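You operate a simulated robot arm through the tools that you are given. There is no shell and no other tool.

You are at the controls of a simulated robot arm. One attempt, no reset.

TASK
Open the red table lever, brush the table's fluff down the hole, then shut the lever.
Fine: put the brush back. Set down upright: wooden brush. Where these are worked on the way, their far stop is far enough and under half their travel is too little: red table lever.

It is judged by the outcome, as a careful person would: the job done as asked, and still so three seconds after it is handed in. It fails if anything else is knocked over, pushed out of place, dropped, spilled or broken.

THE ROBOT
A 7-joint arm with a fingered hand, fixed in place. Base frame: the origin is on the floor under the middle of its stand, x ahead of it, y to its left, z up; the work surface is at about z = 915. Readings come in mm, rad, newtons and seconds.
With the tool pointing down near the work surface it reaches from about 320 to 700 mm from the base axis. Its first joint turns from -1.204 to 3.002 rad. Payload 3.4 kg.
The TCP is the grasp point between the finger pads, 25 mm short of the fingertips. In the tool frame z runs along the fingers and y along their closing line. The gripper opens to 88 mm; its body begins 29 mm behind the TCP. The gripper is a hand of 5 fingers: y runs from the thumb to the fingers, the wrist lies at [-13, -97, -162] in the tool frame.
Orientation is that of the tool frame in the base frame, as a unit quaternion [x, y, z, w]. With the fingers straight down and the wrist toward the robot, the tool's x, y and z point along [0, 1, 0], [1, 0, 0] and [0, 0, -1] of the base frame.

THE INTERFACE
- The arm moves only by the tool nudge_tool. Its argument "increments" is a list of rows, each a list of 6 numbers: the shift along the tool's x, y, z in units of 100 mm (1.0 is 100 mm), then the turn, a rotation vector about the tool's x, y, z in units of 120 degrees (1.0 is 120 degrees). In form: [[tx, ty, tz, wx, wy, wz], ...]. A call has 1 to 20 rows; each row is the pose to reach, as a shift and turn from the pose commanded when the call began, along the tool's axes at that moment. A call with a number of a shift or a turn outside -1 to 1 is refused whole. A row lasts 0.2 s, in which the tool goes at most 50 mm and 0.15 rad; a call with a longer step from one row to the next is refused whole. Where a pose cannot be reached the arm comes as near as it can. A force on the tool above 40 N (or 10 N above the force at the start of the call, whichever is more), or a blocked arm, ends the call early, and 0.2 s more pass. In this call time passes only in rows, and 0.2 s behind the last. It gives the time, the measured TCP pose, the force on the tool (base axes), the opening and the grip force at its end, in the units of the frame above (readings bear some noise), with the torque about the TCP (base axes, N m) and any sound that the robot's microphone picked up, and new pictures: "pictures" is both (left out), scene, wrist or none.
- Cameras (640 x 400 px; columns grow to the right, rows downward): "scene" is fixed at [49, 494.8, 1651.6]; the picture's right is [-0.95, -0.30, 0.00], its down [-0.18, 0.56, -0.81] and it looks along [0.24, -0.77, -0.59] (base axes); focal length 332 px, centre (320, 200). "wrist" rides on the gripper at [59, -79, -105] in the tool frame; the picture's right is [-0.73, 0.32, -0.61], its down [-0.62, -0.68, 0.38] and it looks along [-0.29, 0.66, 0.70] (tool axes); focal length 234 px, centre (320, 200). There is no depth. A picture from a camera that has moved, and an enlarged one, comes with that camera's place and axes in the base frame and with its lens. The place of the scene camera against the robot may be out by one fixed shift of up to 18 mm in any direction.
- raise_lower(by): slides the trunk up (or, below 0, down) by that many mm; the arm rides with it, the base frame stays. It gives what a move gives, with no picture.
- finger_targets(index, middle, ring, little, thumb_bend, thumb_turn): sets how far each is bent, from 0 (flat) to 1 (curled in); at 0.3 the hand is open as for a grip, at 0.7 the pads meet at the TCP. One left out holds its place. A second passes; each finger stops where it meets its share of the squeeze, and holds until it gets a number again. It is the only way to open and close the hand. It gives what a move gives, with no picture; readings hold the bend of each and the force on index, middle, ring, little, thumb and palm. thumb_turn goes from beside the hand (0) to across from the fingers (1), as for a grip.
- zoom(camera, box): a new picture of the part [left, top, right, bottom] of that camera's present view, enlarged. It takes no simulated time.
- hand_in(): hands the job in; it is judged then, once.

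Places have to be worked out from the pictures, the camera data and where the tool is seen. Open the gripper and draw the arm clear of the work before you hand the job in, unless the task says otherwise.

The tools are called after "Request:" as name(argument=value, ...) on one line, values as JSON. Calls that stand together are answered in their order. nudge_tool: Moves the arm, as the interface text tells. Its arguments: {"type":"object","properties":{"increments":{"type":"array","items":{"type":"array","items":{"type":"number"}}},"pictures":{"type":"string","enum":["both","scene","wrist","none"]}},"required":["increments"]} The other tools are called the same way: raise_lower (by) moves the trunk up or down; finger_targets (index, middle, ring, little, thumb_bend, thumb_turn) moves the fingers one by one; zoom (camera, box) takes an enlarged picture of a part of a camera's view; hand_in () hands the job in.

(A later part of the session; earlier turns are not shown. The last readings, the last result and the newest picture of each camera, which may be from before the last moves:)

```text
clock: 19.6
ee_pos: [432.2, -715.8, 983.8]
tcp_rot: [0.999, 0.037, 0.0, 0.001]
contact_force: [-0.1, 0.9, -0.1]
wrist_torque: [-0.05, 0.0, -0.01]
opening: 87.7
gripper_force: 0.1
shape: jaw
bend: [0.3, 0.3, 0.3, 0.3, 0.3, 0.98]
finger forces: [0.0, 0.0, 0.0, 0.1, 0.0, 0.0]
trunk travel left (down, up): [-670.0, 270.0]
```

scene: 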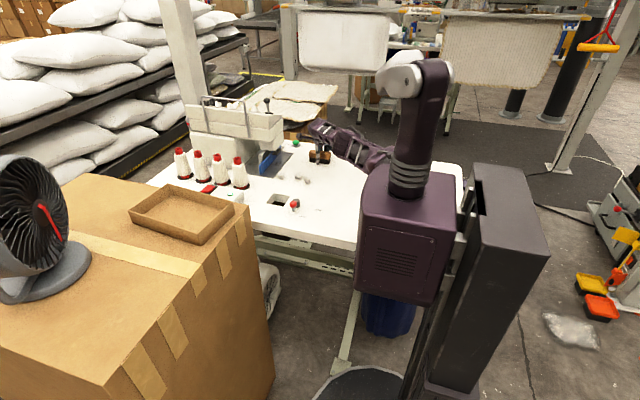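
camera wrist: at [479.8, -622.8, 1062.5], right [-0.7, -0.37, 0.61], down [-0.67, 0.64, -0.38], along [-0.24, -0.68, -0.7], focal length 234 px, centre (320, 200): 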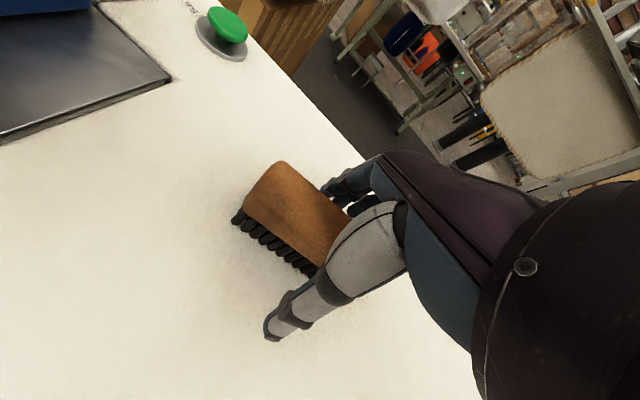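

The hand is at (432,−716,984), centred over the brush. I'll lower the trunk another 30 mm and check the view.

Request:
raise_lower(by=-30)

Request:
zoom(camera="wrist", box=[200, 120, 440, 360])

Request:
zoom(camera="scene", box=[280, 110, 360, 180])

```text
clock: 20.3
ee_pos: [431.3, -716.3, 953.5]
tcp_rot: [0.999, 0.036, -0.001, 0.001]
contact_force: [-1.0, -0.4, 0.2]
wrist_torque: [0.0, 0.01, -0.01]
opening: 87.7
gripper_force: 0.0
shape: jaw
bend: [0.3, 0.3, 0.3, 0.3, 0.3, 0.98]
finger forces: [0.0, 0.0, 0.0, 0.0, 0.0, 0.0]
trunk travel left (down, up): [-640.0, 300.0]
```

```text
1.67 times, centred on (320, 240) of wrist
camera zoom: at [484.2, -633.4, 1059.4], right [-0.7, -0.37, 0.61], down [-0.67, 0.63, -0.38], along [-0.24, -0.68, -0.7], focal length 390 px, centre (320, 133)
```

zoom: 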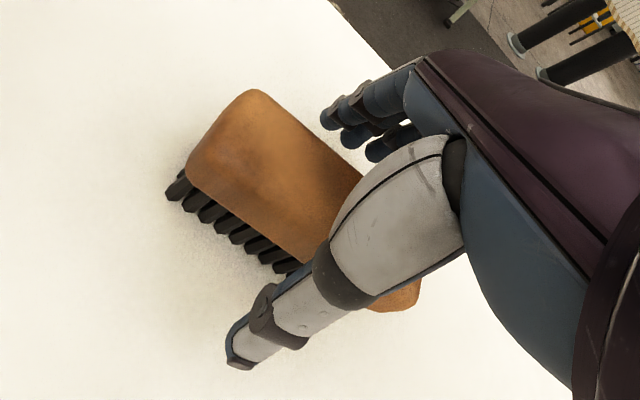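

```text
5.71 times, centred on (320, 145) of scene
camera zoom: at [49.0, 494.8, 1651.6], right [-0.95, -0.3, 0.0], down [-0.18, 0.56, -0.81], along [0.24, -0.77, -0.59], focal length 1896 px, centre (320, 514)
```

zoom: 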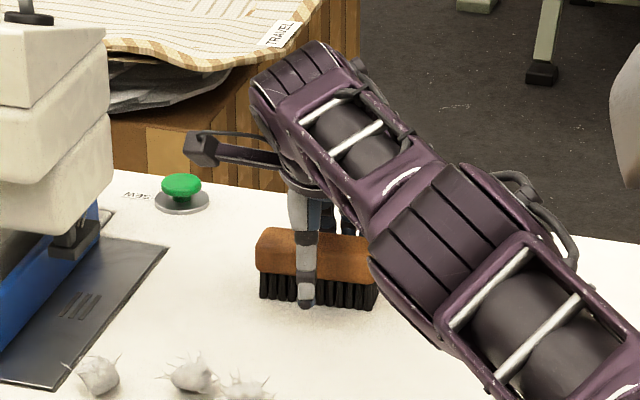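

The thumb and fingers straddle the brush well. I'll close partway first to see contact, then squeeze.

Request:
finger_targets(index=0.5, middle=0.5, ring=0.5, little=0.5, thumb_bend=0.5)

Request:
zoom(camera="wrist", box=[200, 120, 440, 360])

Request:
zoom(camera="scene", box=[280, 110, 360, 180])

```text
clock: 21.3
ee_pos: [432.4, -716.2, 954.1]
tcp_rot: [0.999, 0.036, 0.001, 0.0]
contact_force: [-0.3, 0.0, 0.6]
wrist_torque: [0.0, -0.01, 0.0]
opening: 42.3
gripper_force: 0.7
shape: fingers
bend: [0.5, 0.5, 0.5, 0.5, 0.5, 0.98]
finger forces: [0.0, 0.0, 0.1, 0.1, 0.2, 0.1]
trunk travel left (down, up): [-640.0, 300.0]
```

```text
1.67 times, centred on (320, 240) of wrist
camera zoom: at [484.4, -633.5, 1059.3], right [-0.7, -0.37, 0.61], down [-0.67, 0.63, -0.38], along [-0.24, -0.68, -0.7], focal length 390 px, centre (320, 133)
```

zoom: 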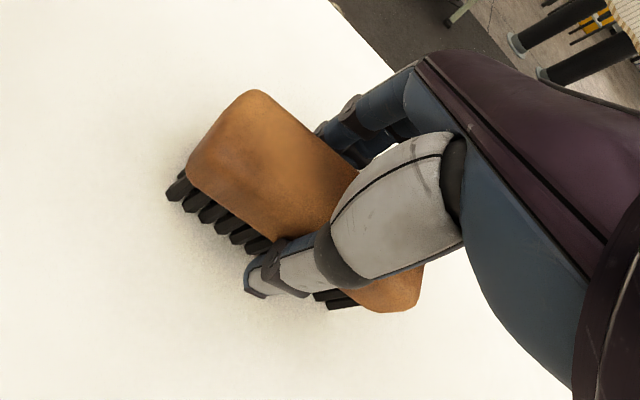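

```text
5.71 times, centred on (320, 145) of scene
camera zoom: at [49.0, 494.8, 1651.6], right [-0.95, -0.3, 0.0], down [-0.18, 0.56, -0.81], along [0.24, -0.77, -0.59], focal length 1896 px, centre (320, 514)
```

zoom: 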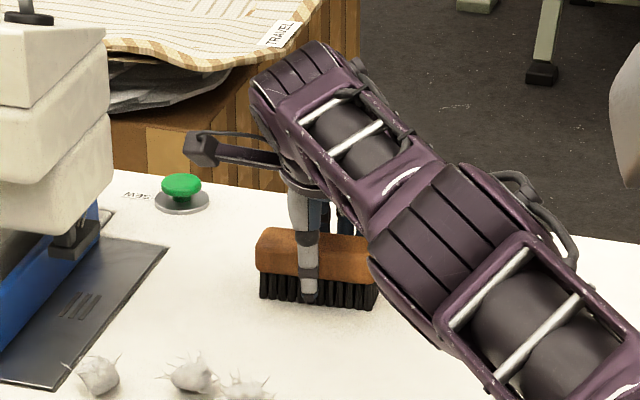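

Pads are just about touching on both sides and the brush hasn't moved. I'll squeeze to grip.

Request:
finger_targets(index=0.7, middle=0.7, ring=0.7, little=0.7, thumb_bend=0.7)

Request:
zoom(camera="wrist", box=[200, 120, 440, 360])

Request:
zoom(camera="scene", box=[280, 110, 360, 180])

```text
clock: 22.3
ee_pos: [430.6, -716.5, 953.4]
tcp_rot: [0.999, 0.036, 0.0, 0.0]
contact_force: [-0.3, -0.2, 0.1]
wrist_torque: [0.03, -0.02, -0.01]
opening: 27.0
gripper_force: 15.1
shape: fingers
bend: [0.6, 0.65, 0.65, 0.68, 0.57, 0.94]
finger forces: [6.8, 3.9, 3.3, 1.3, 14.7, 0.0]
trunk travel left (down, up): [-640.0, 300.0]
```

```text
1.67 times, centred on (320, 240) of wrist
camera zoom: at [484.4, -633.6, 1059.2], right [-0.7, -0.37, 0.61], down [-0.67, 0.63, -0.38], along [-0.24, -0.68, -0.7], focal length 390 px, centre (320, 133)
```

zoom: 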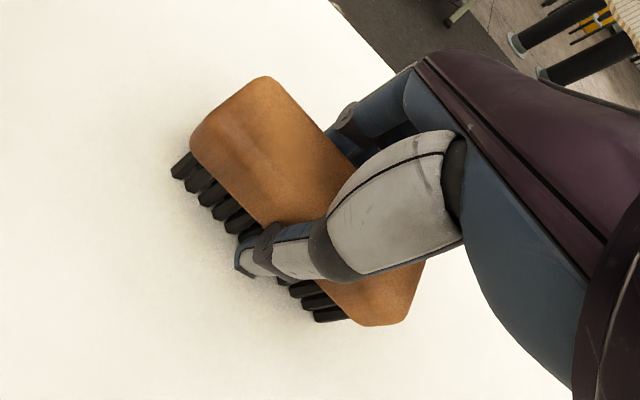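

```text
5.71 times, centred on (320, 145) of scene
camera zoom: at [49.0, 494.8, 1651.6], right [-0.95, -0.3, 0.0], down [-0.18, 0.56, -0.81], along [0.24, -0.77, -0.59], focal length 1896 px, centre (320, 514)
```

zoom: 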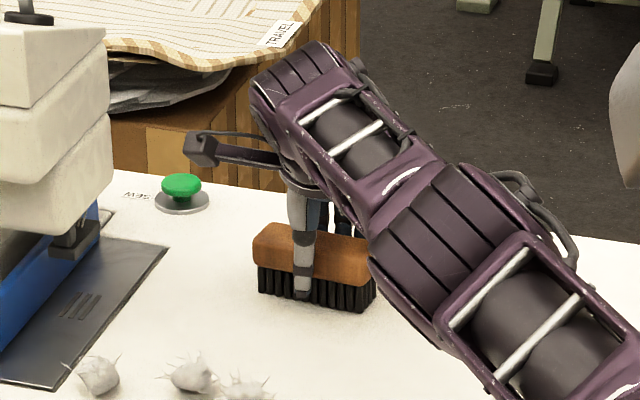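

Gripped with 15 N; the brush turned about 8° in the hand (its axis is now −4.5° in base, −8.6° relative to tool x), which I'll undo when putting it back. Lift it slightly to check the grip.

Request:
nudge_tool(increments=[[0, 0, -0.1, 0, 0, 0], [0, 0, -0.25, 0, 0, 0], [0, -0.05, -0.4, 0, 0, 0]], pictures="both")

Request:
zoom(camera="scene", box=[270, 100, 370, 190])

Request:
zoom(camera="wrist", box=[200, 120, 440, 360])

```text
clock: 23.1
ee_pos: [429.6, -710.4, 995.1]
tcp_rot: [0.999, 0.036, 0.0, -0.001]
contact_force: [-0.1, -0.7, -0.7]
wrist_torque: [-0.02, -0.04, 0.01]
opening: 27.0
gripper_force: 15.1
shape: fingers
bend: [0.6, 0.65, 0.66, 0.68, 0.57, 0.94]
finger forces: [7.0, 4.0, 3.2, 1.4, 14.6, 0.1]
trunk travel left (down, up): [-640.0, 300.0]
camera wrist: at [482.5, -628.2, 1100.0], right [-0.7, -0.37, 0.61], down [-0.67, 0.63, -0.38], along [-0.24, -0.68, -0.7], focal length 234 px, centre (320, 200)
```

scene: 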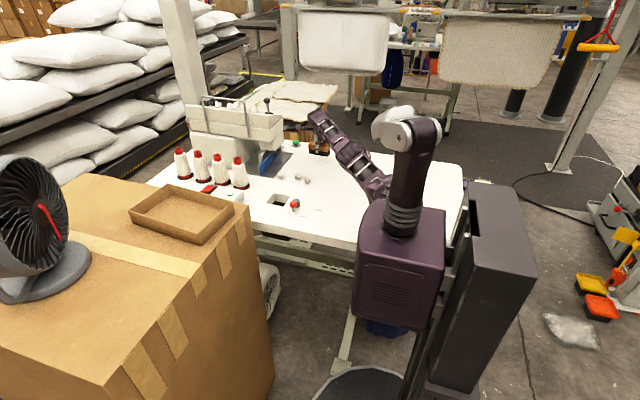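
wrist: 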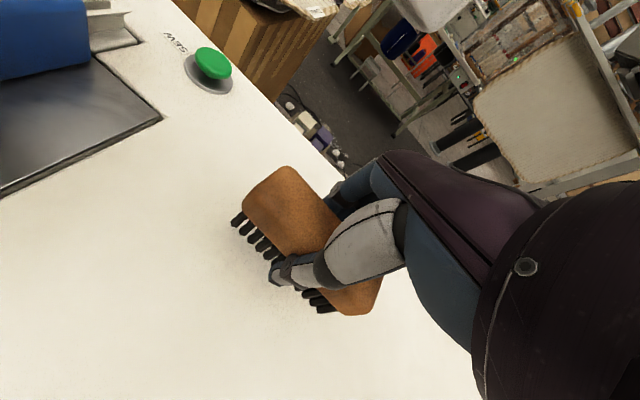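

```text
4.44 times, centred on (320, 145) of scene
camera zoom: at [49.0, 494.8, 1651.6], right [-0.95, -0.3, 0.0], down [-0.18, 0.56, -0.81], along [0.24, -0.77, -0.59], focal length 1474 px, centre (320, 444)
```

zoom: 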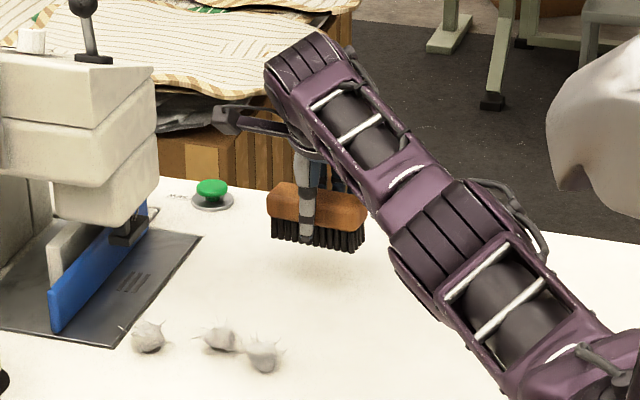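

```text
1.67 times, centred on (320, 240) of wrist
camera zoom: at [482.5, -628.2, 1100.0], right [-0.7, -0.37, 0.61], down [-0.67, 0.63, -0.38], along [-0.24, -0.68, -0.7], focal length 390 px, centre (320, 133)
```

zoom: 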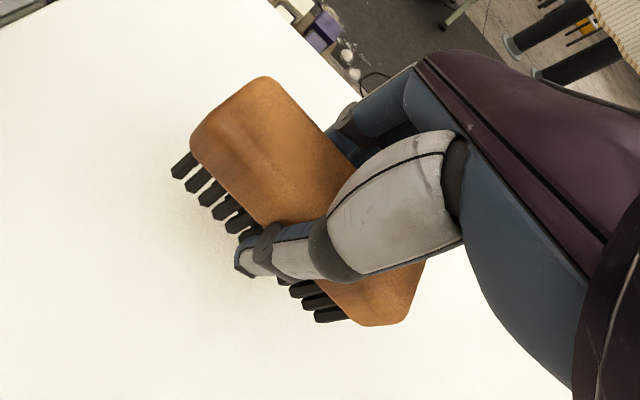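

The brush lifts cleanly and stays put in the hand. Plan: use the brush's end to slide the left fluff to the right, near the middle one, then sweep both down the hole with the face, then the right fluff. First I carry the brush (bristles ~40 mm up) toward the left of the left fluff.

Request:
nudge_tool(increments=[[-0.08, -0.19, 0, 0, 0, -0.022], [-0.15, -0.38, 0, 0, 0, -0.044], [-0.22, -0.58, 0, 0, 0, -0.066], [-0.3, -0.77, 0, 0, 0, -0.0875]], pictures="scene")

```text
clock: 24.1
ee_pos: [395.2, -635.9, 994.8]
tcp_rot: [0.992, 0.128, 0.0, 0.0]
contact_force: [-0.3, 0.2, -1.5]
wrist_torque: [0.01, -0.01, 0.03]
opening: 26.5
gripper_force: 14.3
shape: fingers
bend: [0.6, 0.65, 0.66, 0.68, 0.57, 0.94]
finger forces: [6.7, 3.9, 3.0, 1.2, 14.1, 0.1]
trunk travel left (down, up): [-640.0, 300.0]
```

scene: 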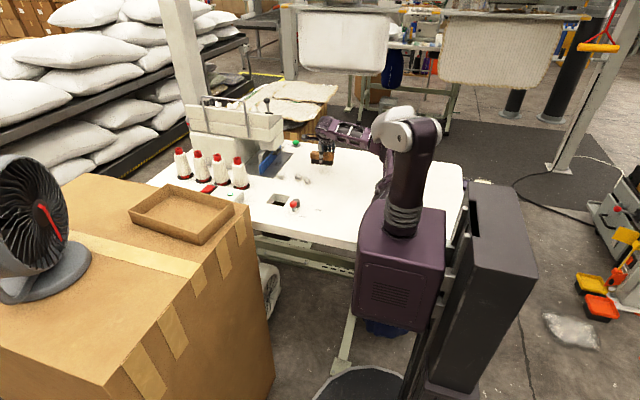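

Carrying well. I'll continue to the start position left of the left fluff, keeping this yaw to see if it stays reachable.

Request:
nudge_tool(increments=[[-0.04, -0.2, 0, 0, 0, 0], [-0.085, -0.4, 0, 0, 0, 0], [-0.13, -0.6, 0, 0, 0, 0], [-0.17, -0.8, 0, 0, 0, 0]], pictures="both")

```text
clock: 25.1
ee_pos: [357.2, -562.9, 993.9]
tcp_rot: [0.992, 0.127, 0.001, 0.0]
contact_force: [0.0, 0.0, 0.2]
wrist_torque: [-0.01, 0.04, 0.02]
opening: 26.4
gripper_force: 15.1
shape: fingers
bend: [0.6, 0.65, 0.66, 0.68, 0.58, 0.94]
finger forces: [6.7, 3.9, 3.2, 1.3, 14.1, 0.0]
trunk travel left (down, up): [-640.0, 300.0]
camera wrist: at [395.0, -471.9, 1099.1], right [-0.62, -0.5, 0.61], down [-0.77, 0.5, -0.38], along [-0.11, -0.71, -0.7], focal length 234 px, centre (320, 200)
```

scene: 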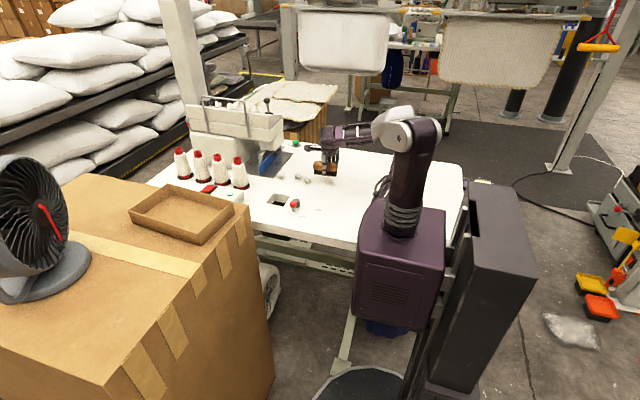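
wrist: 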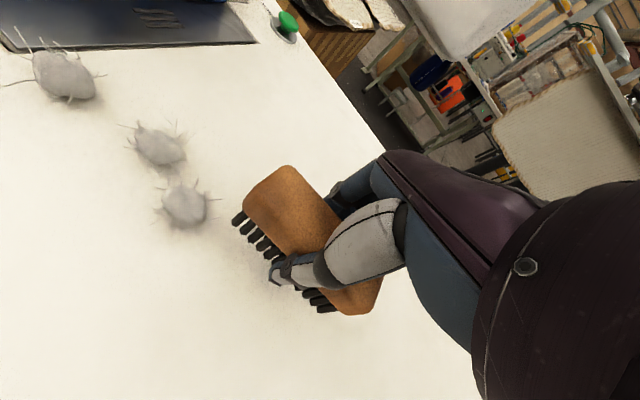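

Fluff measured again: (434,−541), (477,−554), (542,−538), each about 30 mm across. Brush axis is ~6° from x. I'll align the brush's end with the left fluff and lower until the bristles are just off the table (TCP z≈956).

Request:
nudge_tool(increments=[[0.035, -0.104, 0.1, 0, 0, 0], [0.035, -0.104, 0.22, 0, 0, 0], [0.035, -0.104, 0.32, 0, 0, 0], [0.035, -0.104, 0.378, 0, 0, 0]], pictures="wrist")

Request:
zoom(camera="scene", box=[250, 130, 370, 220])

```text
clock: 26.1
ee_pos: [361.1, -553.1, 955.4]
tcp_rot: [0.992, 0.127, 0.0, 0.0]
contact_force: [-0.3, -0.5, 0.0]
wrist_torque: [0.02, 0.0, -0.04]
opening: 27.0
gripper_force: 14.4
shape: fingers
bend: [0.6, 0.65, 0.66, 0.68, 0.58, 0.94]
finger forces: [6.8, 3.9, 3.0, 1.3, 14.1, 0.0]
trunk travel left (down, up): [-640.0, 300.0]
camera wrist: at [396.6, -462.3, 1060.6], right [-0.62, -0.5, 0.61], down [-0.78, 0.5, -0.38], along [-0.11, -0.71, -0.7], focal length 234 px, centre (320, 200)
```

wrist: 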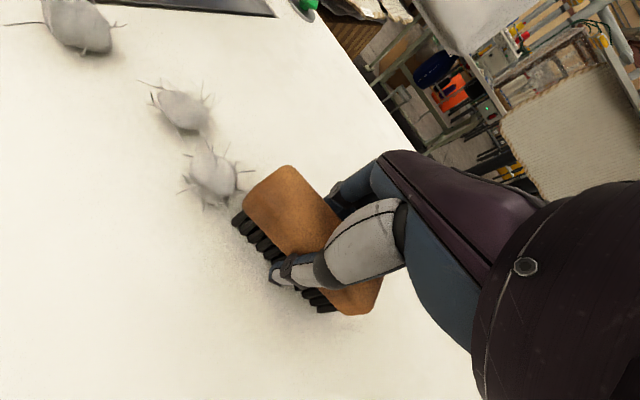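

```text
4.44 times, centred on (310, 175) of scene
camera zoom: at [49.0, 494.8, 1651.6], right [-0.95, -0.3, 0.0], down [-0.18, 0.56, -0.81], along [0.24, -0.77, -0.59], focal length 1474 px, centre (364, 311)
```

zoom: 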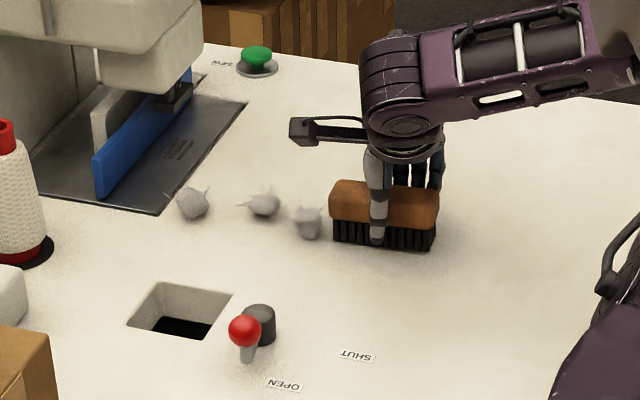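

Aligned, with a small gap to the left fluff. I'll push it slowly to the right and slightly toward the hole with the brush's end.

Request:
nudge_tool(increments=[[0.0915, -0.009, 0, 0, 0, 0], [0.183, -0.018, 0, 0, 0, 0], [0.2745, -0.027, 0, 0, 0, 0], [0.366, -0.036, 0, 0, 0, 0], [0.4575, -0.046, 0, 0, 0, 0], [0.549, -0.055, 0, 0, 0, 0], [0.64, -0.064, 0, 0, 0, 0], [0.732, -0.073, 0, 0, 0, 0]], pictures="wrist")

Request:
zoom(camera="scene", box=[250, 130, 370, 220])

```text
clock: 27.9
ee_pos: [429.4, -527.1, 955.7]
tcp_rot: [0.992, 0.127, 0.0, 0.001]
contact_force: [-0.1, -0.9, 0.0]
wrist_torque: [0.01, 0.06, 0.02]
opening: 26.7
gripper_force: 14.1
shape: fingers
bend: [0.6, 0.65, 0.66, 0.69, 0.58, 0.94]
finger forces: [6.7, 3.9, 3.1, 1.2, 13.7, 0.0]
out of reach, approached as far as the arm can: row 4, 5
trunk travel left (down, up): [-640.0, 300.0]
camera wrist: at [466.2, -435.8, 1060.7], right [-0.62, -0.5, 0.61], down [-0.78, 0.5, -0.38], along [-0.11, -0.71, -0.7], focal length 234 px, centre (320, 200)
```

wrist: 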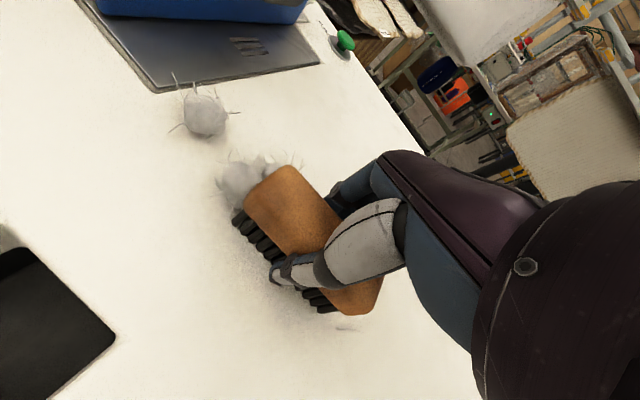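

```text
4.44 times, centred on (310, 175) of scene
camera zoom: at [49.0, 494.8, 1651.6], right [-0.95, -0.3, 0.0], down [-0.18, 0.56, -0.81], along [0.24, -0.77, -0.59], focal length 1474 px, centre (364, 311)
```

zoom: 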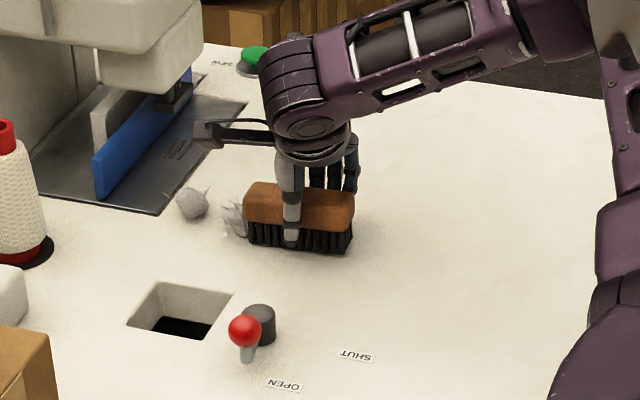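

The left fluff is now at about (489,−525) and the middle one was nudged to about (490,−554): both in line with the hole. Before sweeping I'll lift and test in the air whether the end-of-sweep pose over the hole is reachable at this yaw.

Request:
nudge_tool(increments=[[-0.04, 0, -0.15, 0, 0, 0], [-0.04, 0, -0.32, 0, 0, 0], [-0.04, 0, -0.46, 0, 0, 0], [0.15, -0.15, -0.46, 0, 0, 0], [0.33, -0.29, -0.46, 0, 0, 0], [0.5, -0.43, -0.46, 0, 0, 0], [0.68, -0.57, -0.46, 0, 0, 0], [0.856, -0.707, -0.46, 0, 0, 0]], pictures="both")

```text
clock: 29.7
ee_pos: [495.3, -435.2, 1002.5]
tcp_rot: [0.992, 0.127, 0.0, 0.001]
contact_force: [0.9, 1.1, -0.4]
wrist_torque: [-0.02, 0.01, -0.01]
opening: 26.5
gripper_force: 14.2
shape: fingers
bend: [0.6, 0.65, 0.66, 0.69, 0.58, 0.94]
finger forces: [6.7, 3.6, 3.0, 1.3, 13.6, 0.0]
trunk travel left (down, up): [-640.0, 300.0]
camera wrist: at [532.2, -344.4, 1107.5], right [-0.62, -0.5, 0.61], down [-0.78, 0.5, -0.38], along [-0.11, -0.71, -0.7], focal length 234 px, centre (320, 200)
```

scene: 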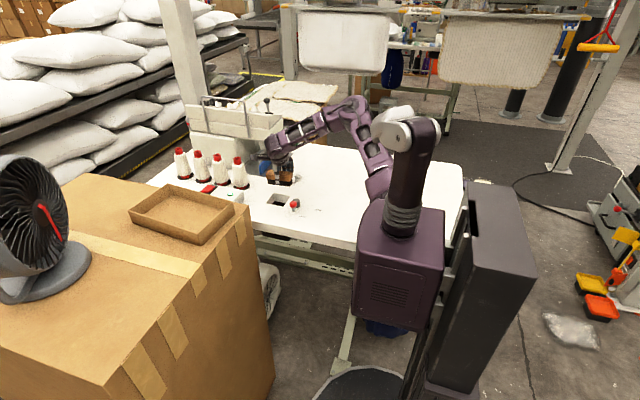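
wrist: 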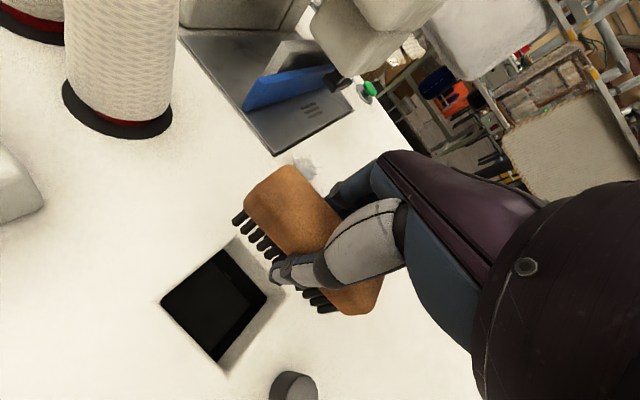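

The end pose is reachable at this yaw. Now I'll carry the brush back over the fluff to behind the two lined-up balls at about (480,−600).

Request:
nudge_tool(increments=[[-0.07, 0.2, 0, 0, 0, 0], [-0.14, 0.4, 0, 0, 0, 0], [-0.21, 0.59, 0, 0, 0, 0], [-0.28, 0.78, 0, 0, 0, 0]], pictures="none")

Request:
nudge_tool(increments=[[-0.07, 0.2, 0, 0, 0, 0], [-0.14, 0.4, 0, 0, 0, 0], [-0.21, 0.59, 0, 0, 0, 0], [-0.28, 0.79, 0, 0, 0, 0]], pictures="both")

Request:
zoom(camera="scene", box=[250, 130, 370, 220])

```text
clock: 30.7
ee_pos: [485.8, -519.4, 1002.2]
tcp_rot: [0.992, 0.127, 0.0, 0.0]
contact_force: [0.0, 0.8, -0.9]
wrist_torque: [-0.02, 0.0, 0.01]
opening: 26.2
gripper_force: 14.2
shape: fingers
bend: [0.6, 0.65, 0.66, 0.69, 0.58, 0.94]
finger forces: [6.8, 3.7, 2.9, 1.1, 13.5, 0.0]
trunk travel left (down, up): [-640.0, 300.0]
```

```text
clock: 31.7
ee_pos: [478.9, -603.2, 1000.0]
tcp_rot: [0.992, 0.126, 0.0, 0.0]
contact_force: [-0.2, 0.3, -1.6]
wrist_torque: [0.03, -0.01, 0.0]
opening: 26.1
gripper_force: 14.3
shape: fingers
bend: [0.6, 0.65, 0.66, 0.69, 0.58, 0.94]
finger forces: [6.8, 3.7, 2.9, 1.1, 13.6, 0.0]
trunk travel left (down, up): [-640.0, 300.0]
camera wrist: at [516.3, -513.1, 1105.5], right [-0.62, -0.5, 0.61], down [-0.78, 0.5, -0.38], along [-0.11, -0.71, -0.7], focal length 234 px, centre (320, 200)
```

scene: 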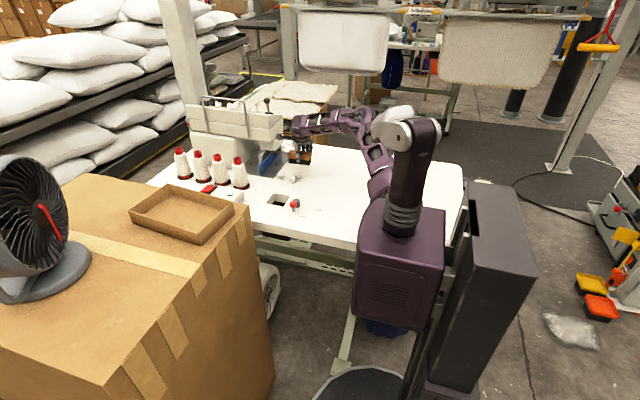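
wrist: 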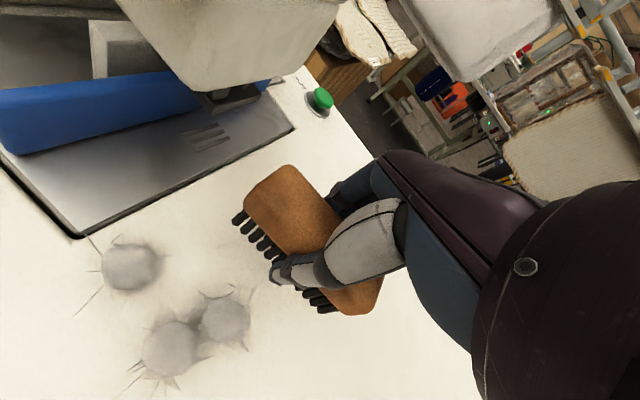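

```text
4.44 times, centred on (310, 175) of scene
camera zoom: at [49.0, 494.8, 1651.6], right [-0.95, -0.3, 0.0], down [-0.18, 0.56, -0.81], along [0.24, -0.77, -0.59], focal length 1474 px, centre (364, 311)
```

zoom: 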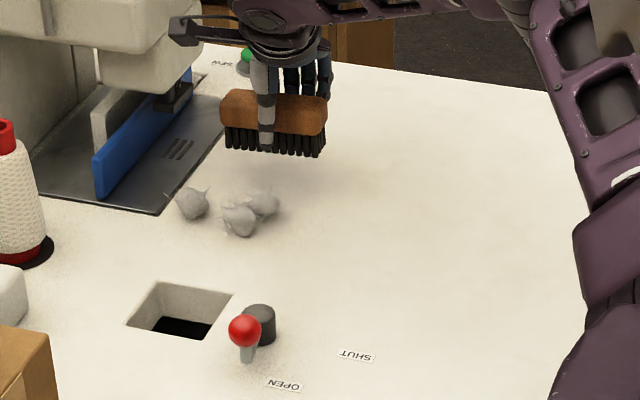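

Fluff is now at (476,−553), (489,−523) and (540,−536). I'll set the brush square behind the first two, shifted left enough to leave the right ball alone, and lower the bristles to just off the table.

Request:
nudge_tool(increments=[[-0.116, -0.03, 0, 0, 0, 0.025], [-0.116, -0.03, 0.1, 0, 0, 0.05], [-0.116, -0.03, 0.25, 0, 0, 0.05], [-0.116, -0.03, 0.37, 0, 0, 0.05], [-0.116, -0.03, 0.44, 0, 0, 0.05]], pictures="wrist")

Request:
zoom(camera="scene", box=[250, 130, 370, 220])

```text
clock: 32.9
ee_pos: [467.2, -603.3, 957.6]
tcp_rot: [0.997, 0.075, -0.001, 0.0]
contact_force: [0.2, 0.2, -0.3]
wrist_torque: [0.0, 0.0, -0.03]
opening: 26.2
gripper_force: 14.1
shape: fingers
bend: [0.6, 0.65, 0.66, 0.69, 0.58, 0.94]
finger forces: [6.8, 3.7, 2.9, 1.1, 13.5, 0.1]
trunk travel left (down, up): [-640.0, 300.0]
camera wrist: at [513.8, -517.3, 1063.0], right [-0.67, -0.43, 0.61], down [-0.72, 0.58, -0.38], along [-0.19, -0.69, -0.7], focal length 234 px, centre (320, 200)
```

wrist: 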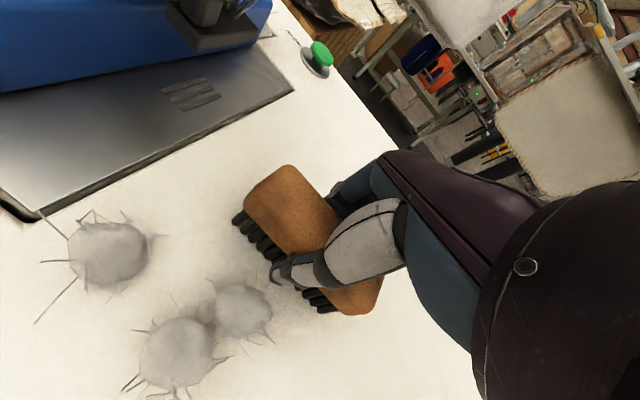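

```text
4.44 times, centred on (310, 175) of scene
camera zoom: at [49.0, 494.8, 1651.6], right [-0.95, -0.3, 0.0], down [-0.18, 0.56, -0.81], along [0.24, -0.77, -0.59], focal length 1474 px, centre (364, 311)
```

zoom: 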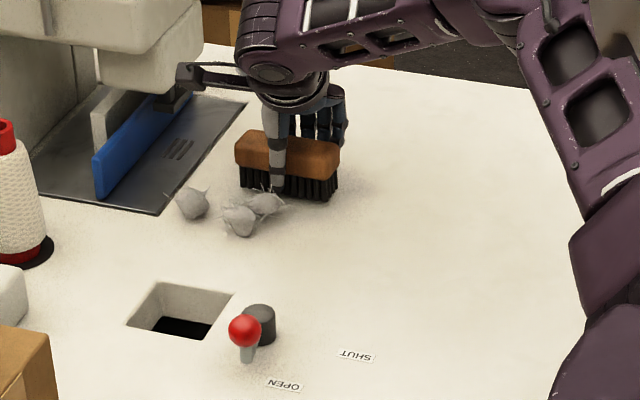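

Brush is square behind the two balls with a small gap. I'll sweep steadily toward the hole, first half.

Request:
nudge_tool(increments=[[0.025, -0.107, 0.01, 0, 0, 0], [0.05, -0.215, 0.015, 0, 0, 0], [0.075, -0.322, 0.015, 0, 0, 0], [0.1, -0.43, 0.015, 0, 0, 0], [0.125, -0.537, 0.015, 0, 0, 0], [0.15, -0.645, 0.015, 0, 0, 0], [0.175, -0.752, 0.015, 0, 0, 0], [0.2, -0.86, 0.015, 0, 0, 0]], pictures="both")

Request:
zoom(camera="scene", box=[250, 130, 370, 220])

```text
clock: 34.7
ee_pos: [473.3, -514.8, 955.1]
tcp_rot: [0.997, 0.074, 0.0, 0.001]
contact_force: [0.3, -0.3, -0.6]
wrist_torque: [-0.03, 0.0, -0.03]
opening: 26.2
gripper_force: 14.1
shape: fingers
bend: [0.6, 0.65, 0.66, 0.69, 0.58, 0.94]
finger forces: [6.9, 3.7, 2.9, 1.0, 13.5, 0.1]
trunk travel left (down, up): [-640.0, 300.0]
camera wrist: at [520.0, -428.5, 1060.6], right [-0.67, -0.43, 0.61], down [-0.72, 0.58, -0.38], along [-0.19, -0.69, -0.7], focal length 234 px, centre (320, 200)
```

scene: 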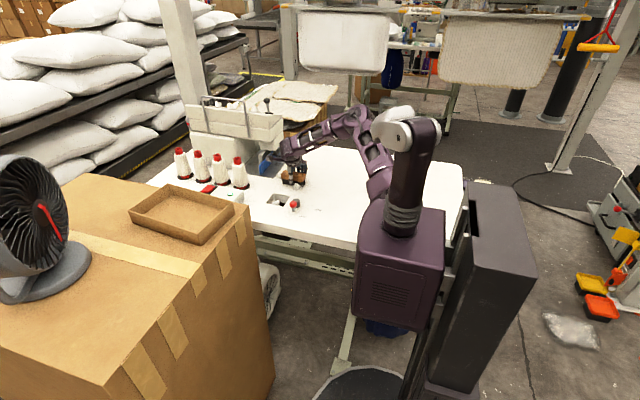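
wrist: 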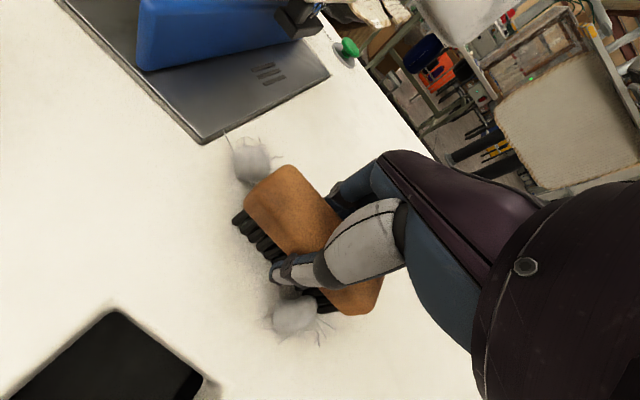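

```text
4.44 times, centred on (310, 175) of scene
camera zoom: at [49.0, 494.8, 1651.6], right [-0.95, -0.3, 0.0], down [-0.18, 0.56, -0.81], along [0.24, -0.77, -0.59], focal length 1474 px, centre (364, 311)
```

zoom: 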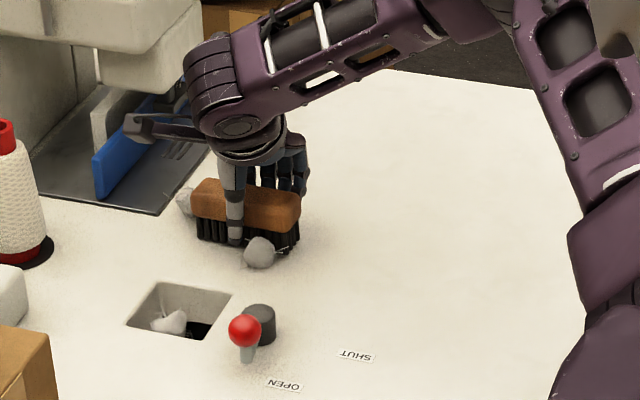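

One ball already rolled on into the hole, it seems, while the other slid to the left of the thumb at about (455,−478). I'll zoom in on the hole before steering.

Request:
zoom(camera="scene", box=[260, 170, 330, 220])

Request:
zoom(camera="wrist", box=[0, 220, 360, 400])

```text
8.00 times, centred on (295, 195) of scene
camera zoom: at [49.0, 494.8, 1651.6], right [-0.95, -0.3, 0.0], down [-0.18, 0.56, -0.81], along [0.24, -0.77, -0.59], focal length 2654 px, centre (520, 240)
```

zoom: 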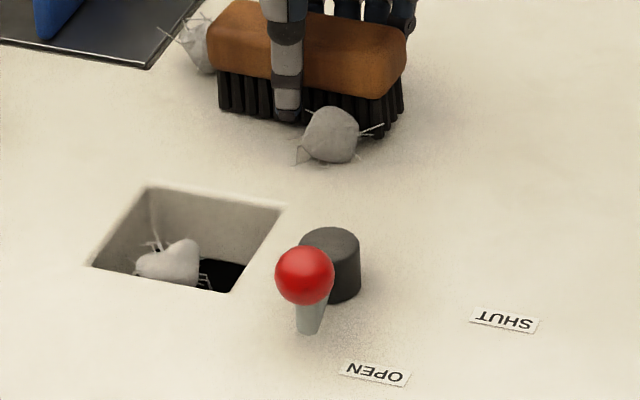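

```text
1.78 times, centred on (180, 310) of wrist
camera zoom: at [520.0, -428.5, 1060.6], right [-0.67, -0.43, 0.61], down [-0.72, 0.58, -0.38], along [-0.19, -0.69, -0.7], focal length 416 px, centre (569, 4)
```

zoom: 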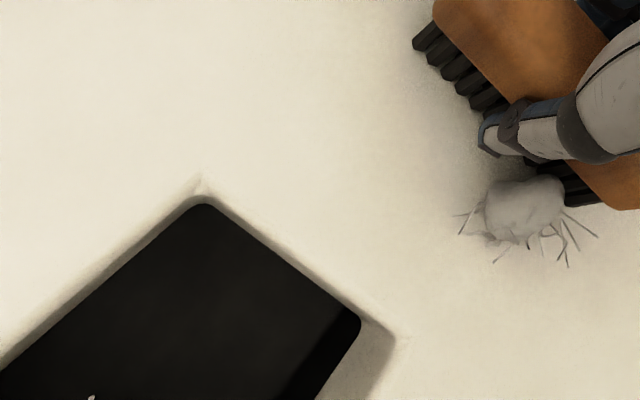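

One ball is down inside the hole. The second is at about (455,−478), left of the hole's line, so I'll lift, turn the brush so its end points along the line from that ball to the hole (~50°), and place it behind the ball.

Request:
nudge_tool(increments=[[0, 0.05, -0.02, 0, 0, 0], [0, 0.06, -0.2, 0, 0, 0], [0, 0.06, -0.46, 0, 0, 0], [-0.1, 0.07, -0.46, 0, 0, -0.06], [-0.2, 0.07, -0.46, 0, 0, -0.12], [-0.3, 0.08, -0.46, 0, 0, -0.18], [-0.4, 0.09, -0.46, 0, 0, -0.24], [-0.5, 0.1, -0.46, 0, 0, -0.3], [-0.6, 0.1, -0.46, 0, 0, -0.36], [-0.683, 0.105, -0.46, 0, 0, -0.4167]], pictures="both")

Request:
zoom(camera="scene", box=[250, 130, 370, 220])

```text
clock: 36.9
ee_pos: [407.2, -535.2, 1001.5]
tcp_rot: [0.871, 0.491, 0.001, 0.001]
contact_force: [-0.5, -0.4, -0.1]
wrist_torque: [0.02, 0.01, 0.01]
opening: 26.1
gripper_force: 13.4
shape: fingers
bend: [0.6, 0.65, 0.66, 0.69, 0.58, 0.94]
finger forces: [6.7, 3.6, 2.8, 1.0, 13.2, 0.0]
trunk travel left (down, up): [-640.0, 300.0]
camera wrist: at [370.5, -444.5, 1107.3], right [-0.1, -0.79, 0.61], down [-0.91, -0.18, -0.38], along [0.41, -0.59, -0.7], focal length 234 px, centre (320, 200)
```

scene: 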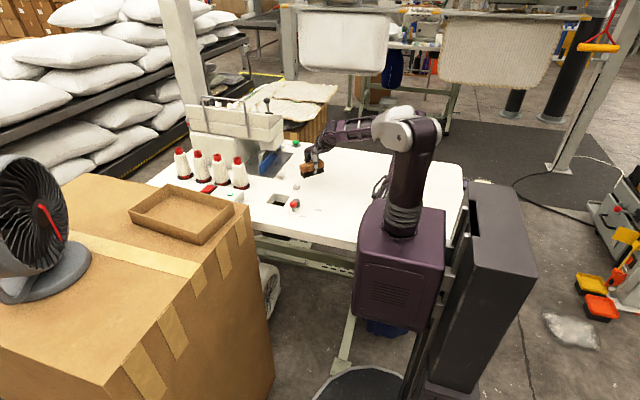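
wrist: 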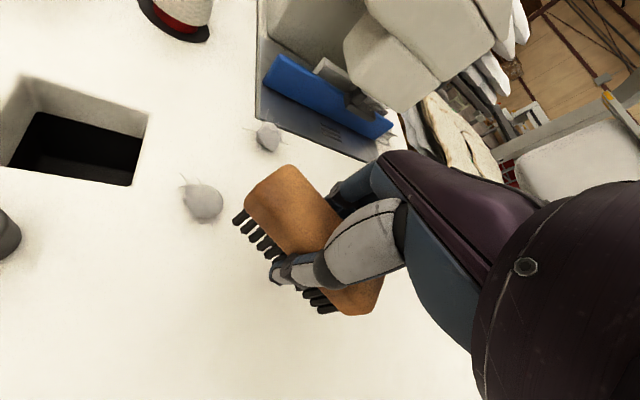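

```text
4.44 times, centred on (310, 175) of scene
camera zoom: at [49.0, 494.8, 1651.6], right [-0.95, -0.3, 0.0], down [-0.18, 0.56, -0.81], along [0.24, -0.77, -0.59], focal length 1474 px, centre (364, 311)
```

zoom: 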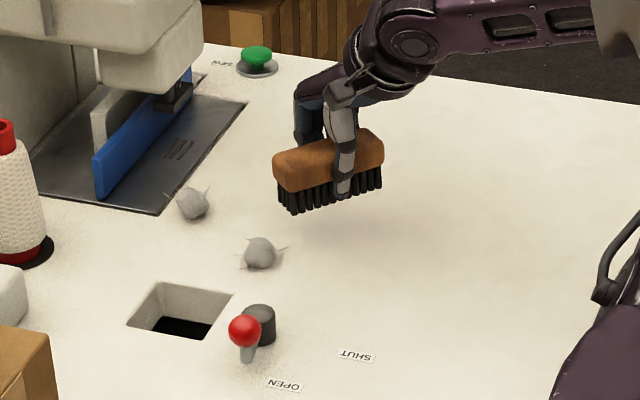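

The first ball is gone down the hole. The second sits at (452,−479), exactly in line with the brush's end (axis ~50°), so I'll lower and push it along that line into the hole.

Request:
nudge_tool(increments=[[0, 0, 0.2, 0, 0, 0], [0, 0, 0.37, 0, 0, 0], [0, 0, 0.45, 0, 0, 0], [0.09, 0.0137, 0.45, 0, 0, 0], [0.18, 0.027, 0.45, 0, 0, 0], [0.27, 0.041, 0.45, 0, 0, 0], [0.36, 0.055, 0.45, 0, 0, 0], [0.45, 0.068, 0.45, 0, 0, 0], [0.54, 0.082, 0.45, 0, 0, 0], [0.63, 0.096, 0.45, 0, 0, 0], [0.72, 0.11, 0.45, 0, 0, 0], [0.81, 0.123, 0.45, 0, 0, 0], [0.909, 0.137, 0.45, 0, 0, 0]], pictures="both")

Request:
zoom(camera="scene", box=[250, 130, 370, 220])

```text
clock: 39.7
ee_pos: [466.5, -465.6, 957.1]
tcp_rot: [0.871, 0.491, 0.0, 0.0]
contact_force: [0.5, 0.1, -0.4]
wrist_torque: [-0.05, 0.02, 0.0]
opening: 26.3
gripper_force: 13.1
shape: fingers
bend: [0.6, 0.65, 0.66, 0.69, 0.58, 0.94]
finger forces: [6.7, 3.6, 2.9, 1.1, 13.1, 0.1]
trunk travel left (down, up): [-640.0, 300.0]
camera wrist: at [429.8, -374.1, 1062.2], right [-0.1, -0.79, 0.61], down [-0.91, -0.18, -0.38], along [0.41, -0.59, -0.7], focal length 234 px, centre (320, 200)
```

scene: 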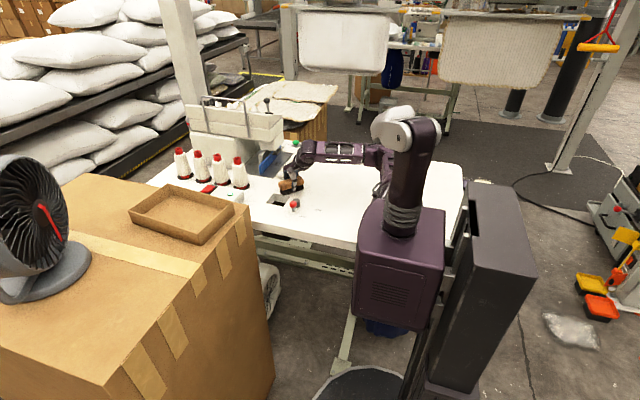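
wrist: 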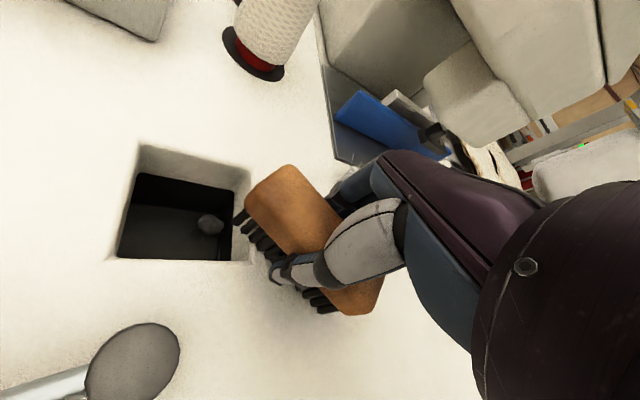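

```text
4.44 times, centred on (310, 175) of scene
camera zoom: at [49.0, 494.8, 1651.6], right [-0.95, -0.3, 0.0], down [-0.18, 0.56, -0.81], along [0.24, -0.77, -0.59], focal length 1474 px, centre (364, 311)
```

zoom: 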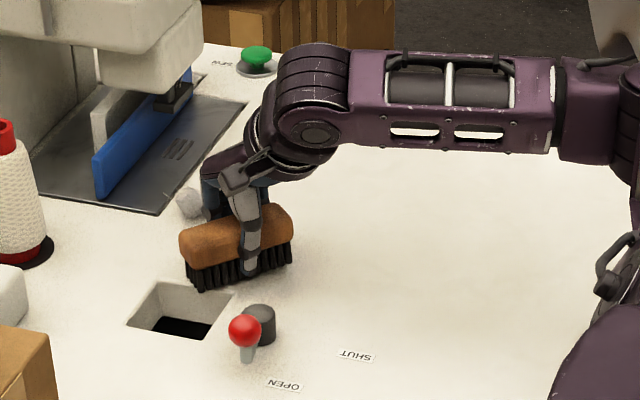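

The second ball dropped into the hole too. The last is at (540,−536); the sewing head's low corner is at about (584,−597,1007), so I'll keep the hand left of it: lift, square the brush again, and come in behind the last ball with it in the pocket between brush face and thumb.

Request:
nudge_tool(increments=[[-0.05, 0, -0.15, 0, 0, 0], [-0.05, 0, -0.32, 0, 0, 0], [-0.05, 0, -0.46, 0, 0, 0], [-0.11, 0.08, -0.46, 0, 0, 0.06], [-0.17, 0.16, -0.46, 0, 0, 0.12], [-0.22, 0.24, -0.46, 0, 0, 0.18], [-0.28, 0.32, -0.46, 0, 0, 0.24], [-0.34, 0.4, -0.46, 0, 0, 0.3], [-0.39, 0.47, -0.46, 0, 0, 0.36], [-0.45, 0.55, -0.46, 0, 0, 0.423]], pictures="both")

```text
clock: 41.9
ee_pos: [489.6, -532.0, 1002.6]
tcp_rot: [0.998, 0.066, 0.0, 0.001]
contact_force: [0.0, 0.0, -0.5]
wrist_torque: [-0.01, 0.01, -0.03]
opening: 25.9
gripper_force: 13.2
shape: fingers
bend: [0.61, 0.65, 0.66, 0.69, 0.58, 0.94]
finger forces: [6.5, 3.5, 2.7, 0.8, 12.8, 0.0]
trunk travel left (down, up): [-640.0, 300.0]
camera wrist: at [537.4, -446.8, 1108.4], right [-0.68, -0.42, 0.61], down [-0.71, 0.59, -0.38], along [-0.2, -0.69, -0.7], focal length 234 px, centre (320, 200)
```

scene: 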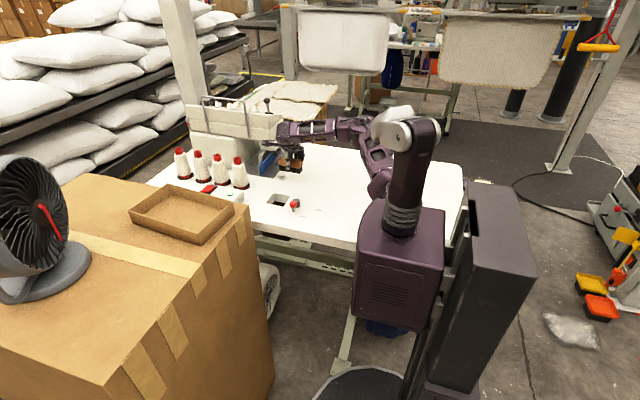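
wrist: 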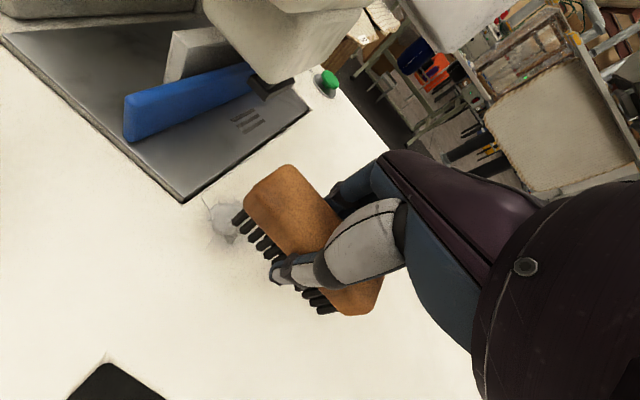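

All steady. I'll move behind the last ball (C≈(509,−584)) and lower.

Request:
nudge_tool(increments=[[0.06, 0.18, 0, 0, 0, 0], [0.1, 0.37, 0, 0, 0, 0], [0.124, 0.541, 0, 0, 0, 0], [0.124, 0.541, 0.2, 0, 0, 0], [0.124, 0.541, 0.37, 0, 0, 0], [0.124, 0.541, 0.455, 0, 0, 0]], pictures="both")

Request:
zoom(camera="scene", box=[230, 110, 370, 220])

```text
clock: 43.3
ee_pos: [511.5, -585.9, 957.2]
tcp_rot: [0.998, 0.069, 0.001, -0.001]
contact_force: [-0.5, 0.3, -1.2]
wrist_torque: [0.03, -0.01, 0.01]
opening: 26.0
gripper_force: 12.8
shape: fingers
bend: [0.61, 0.65, 0.66, 0.69, 0.58, 0.94]
finger forces: [6.5, 3.4, 2.6, 0.9, 12.7, 0.1]
trunk travel left (down, up): [-640.0, 300.0]
camera wrist: at [558.0, -499.5, 1062.9], right [-0.68, -0.42, 0.61], down [-0.71, 0.59, -0.38], along [-0.2, -0.69, -0.7], focal length 234 px, centre (320, 200)
```

scene: 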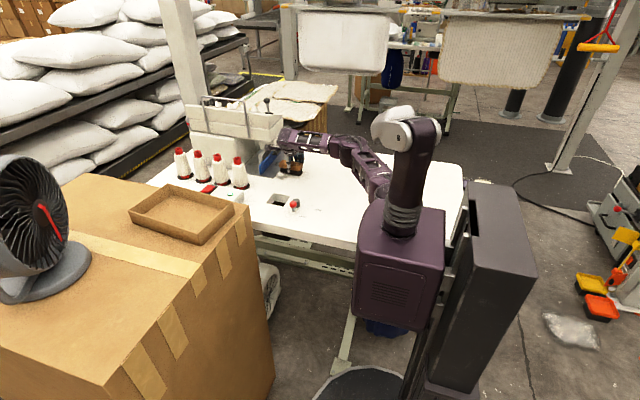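
wrist: 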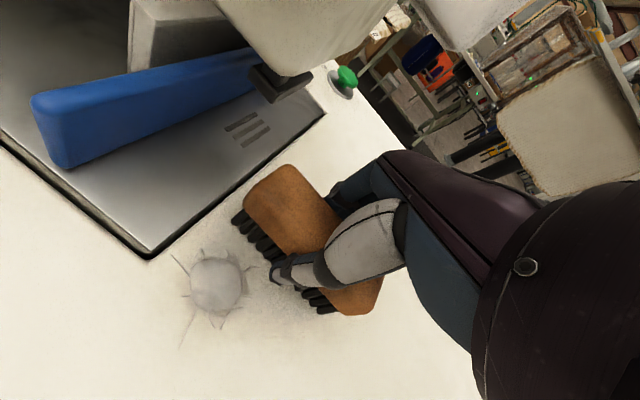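

```text
3.64 times, centred on (300, 165) of scene
camera zoom: at [49.0, 494.8, 1651.6], right [-0.95, -0.3, 0.0], down [-0.18, 0.56, -0.81], along [0.24, -0.77, -0.59], focal length 1206 px, centre (393, 327)
```

zoom: 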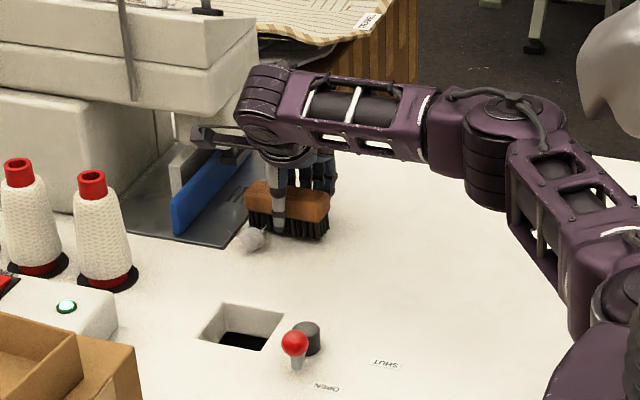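

The last ball is at (539,−535), 28 mm to the right of the brush centre and ahead of the face. I'll push it straight toward the robot by about 60 mm, clear of the sewing head.

Request:
nudge_tool(increments=[[0.014, -0.1, 0, 0, 0, 0], [0.028, -0.2, 0, 0, 0, 0], [0.042, -0.3, 0, 0, 0, 0], [0.055, -0.4, 0, 0, 0, 0], [0.069, -0.5, 0, 0, 0, 0], [0.083, -0.6, 0, 0, 0, 0]], pictures="wrist")

Request:
zoom(camera="scene", box=[230, 110, 370, 220])

```text
clock: 44.7
ee_pos: [512.7, -521.5, 958.6]
tcp_rot: [0.998, 0.068, 0.0, 0.001]
contact_force: [-0.1, -0.7, -0.4]
wrist_torque: [-0.02, 0.03, -0.04]
opening: 26.0
gripper_force: 13.4
shape: fingers
bend: [0.61, 0.66, 0.66, 0.69, 0.58, 0.94]
finger forces: [6.6, 3.5, 2.6, 0.9, 12.8, 0.1]
trunk travel left (down, up): [-640.0, 300.0]
camera wrist: at [558.5, -437.5, 1063.6], right [-0.68, -0.42, 0.61], down [-0.71, 0.59, -0.38], along [-0.2, -0.69, -0.7], focal length 234 px, centre (320, 200)
```

wrist: 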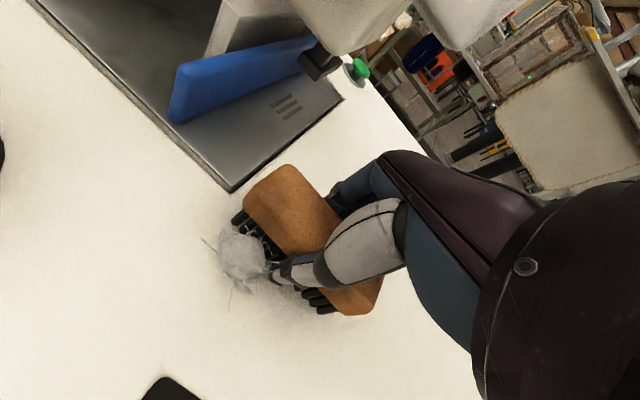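

```text
3.64 times, centred on (300, 165) of scene
camera zoom: at [49.0, 494.8, 1651.6], right [-0.95, -0.3, 0.0], down [-0.18, 0.56, -0.81], along [0.24, -0.77, -0.59], focal length 1206 px, centre (393, 327)
```

zoom: 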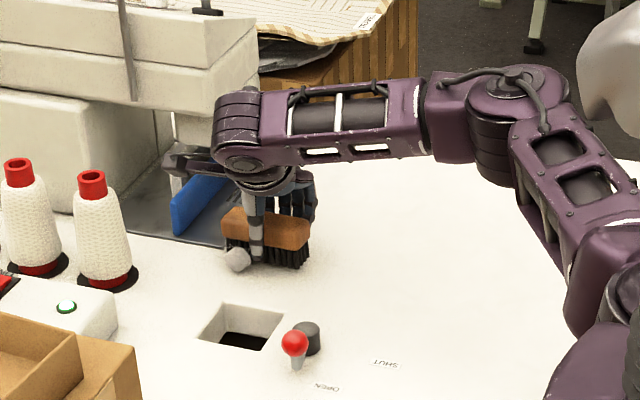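

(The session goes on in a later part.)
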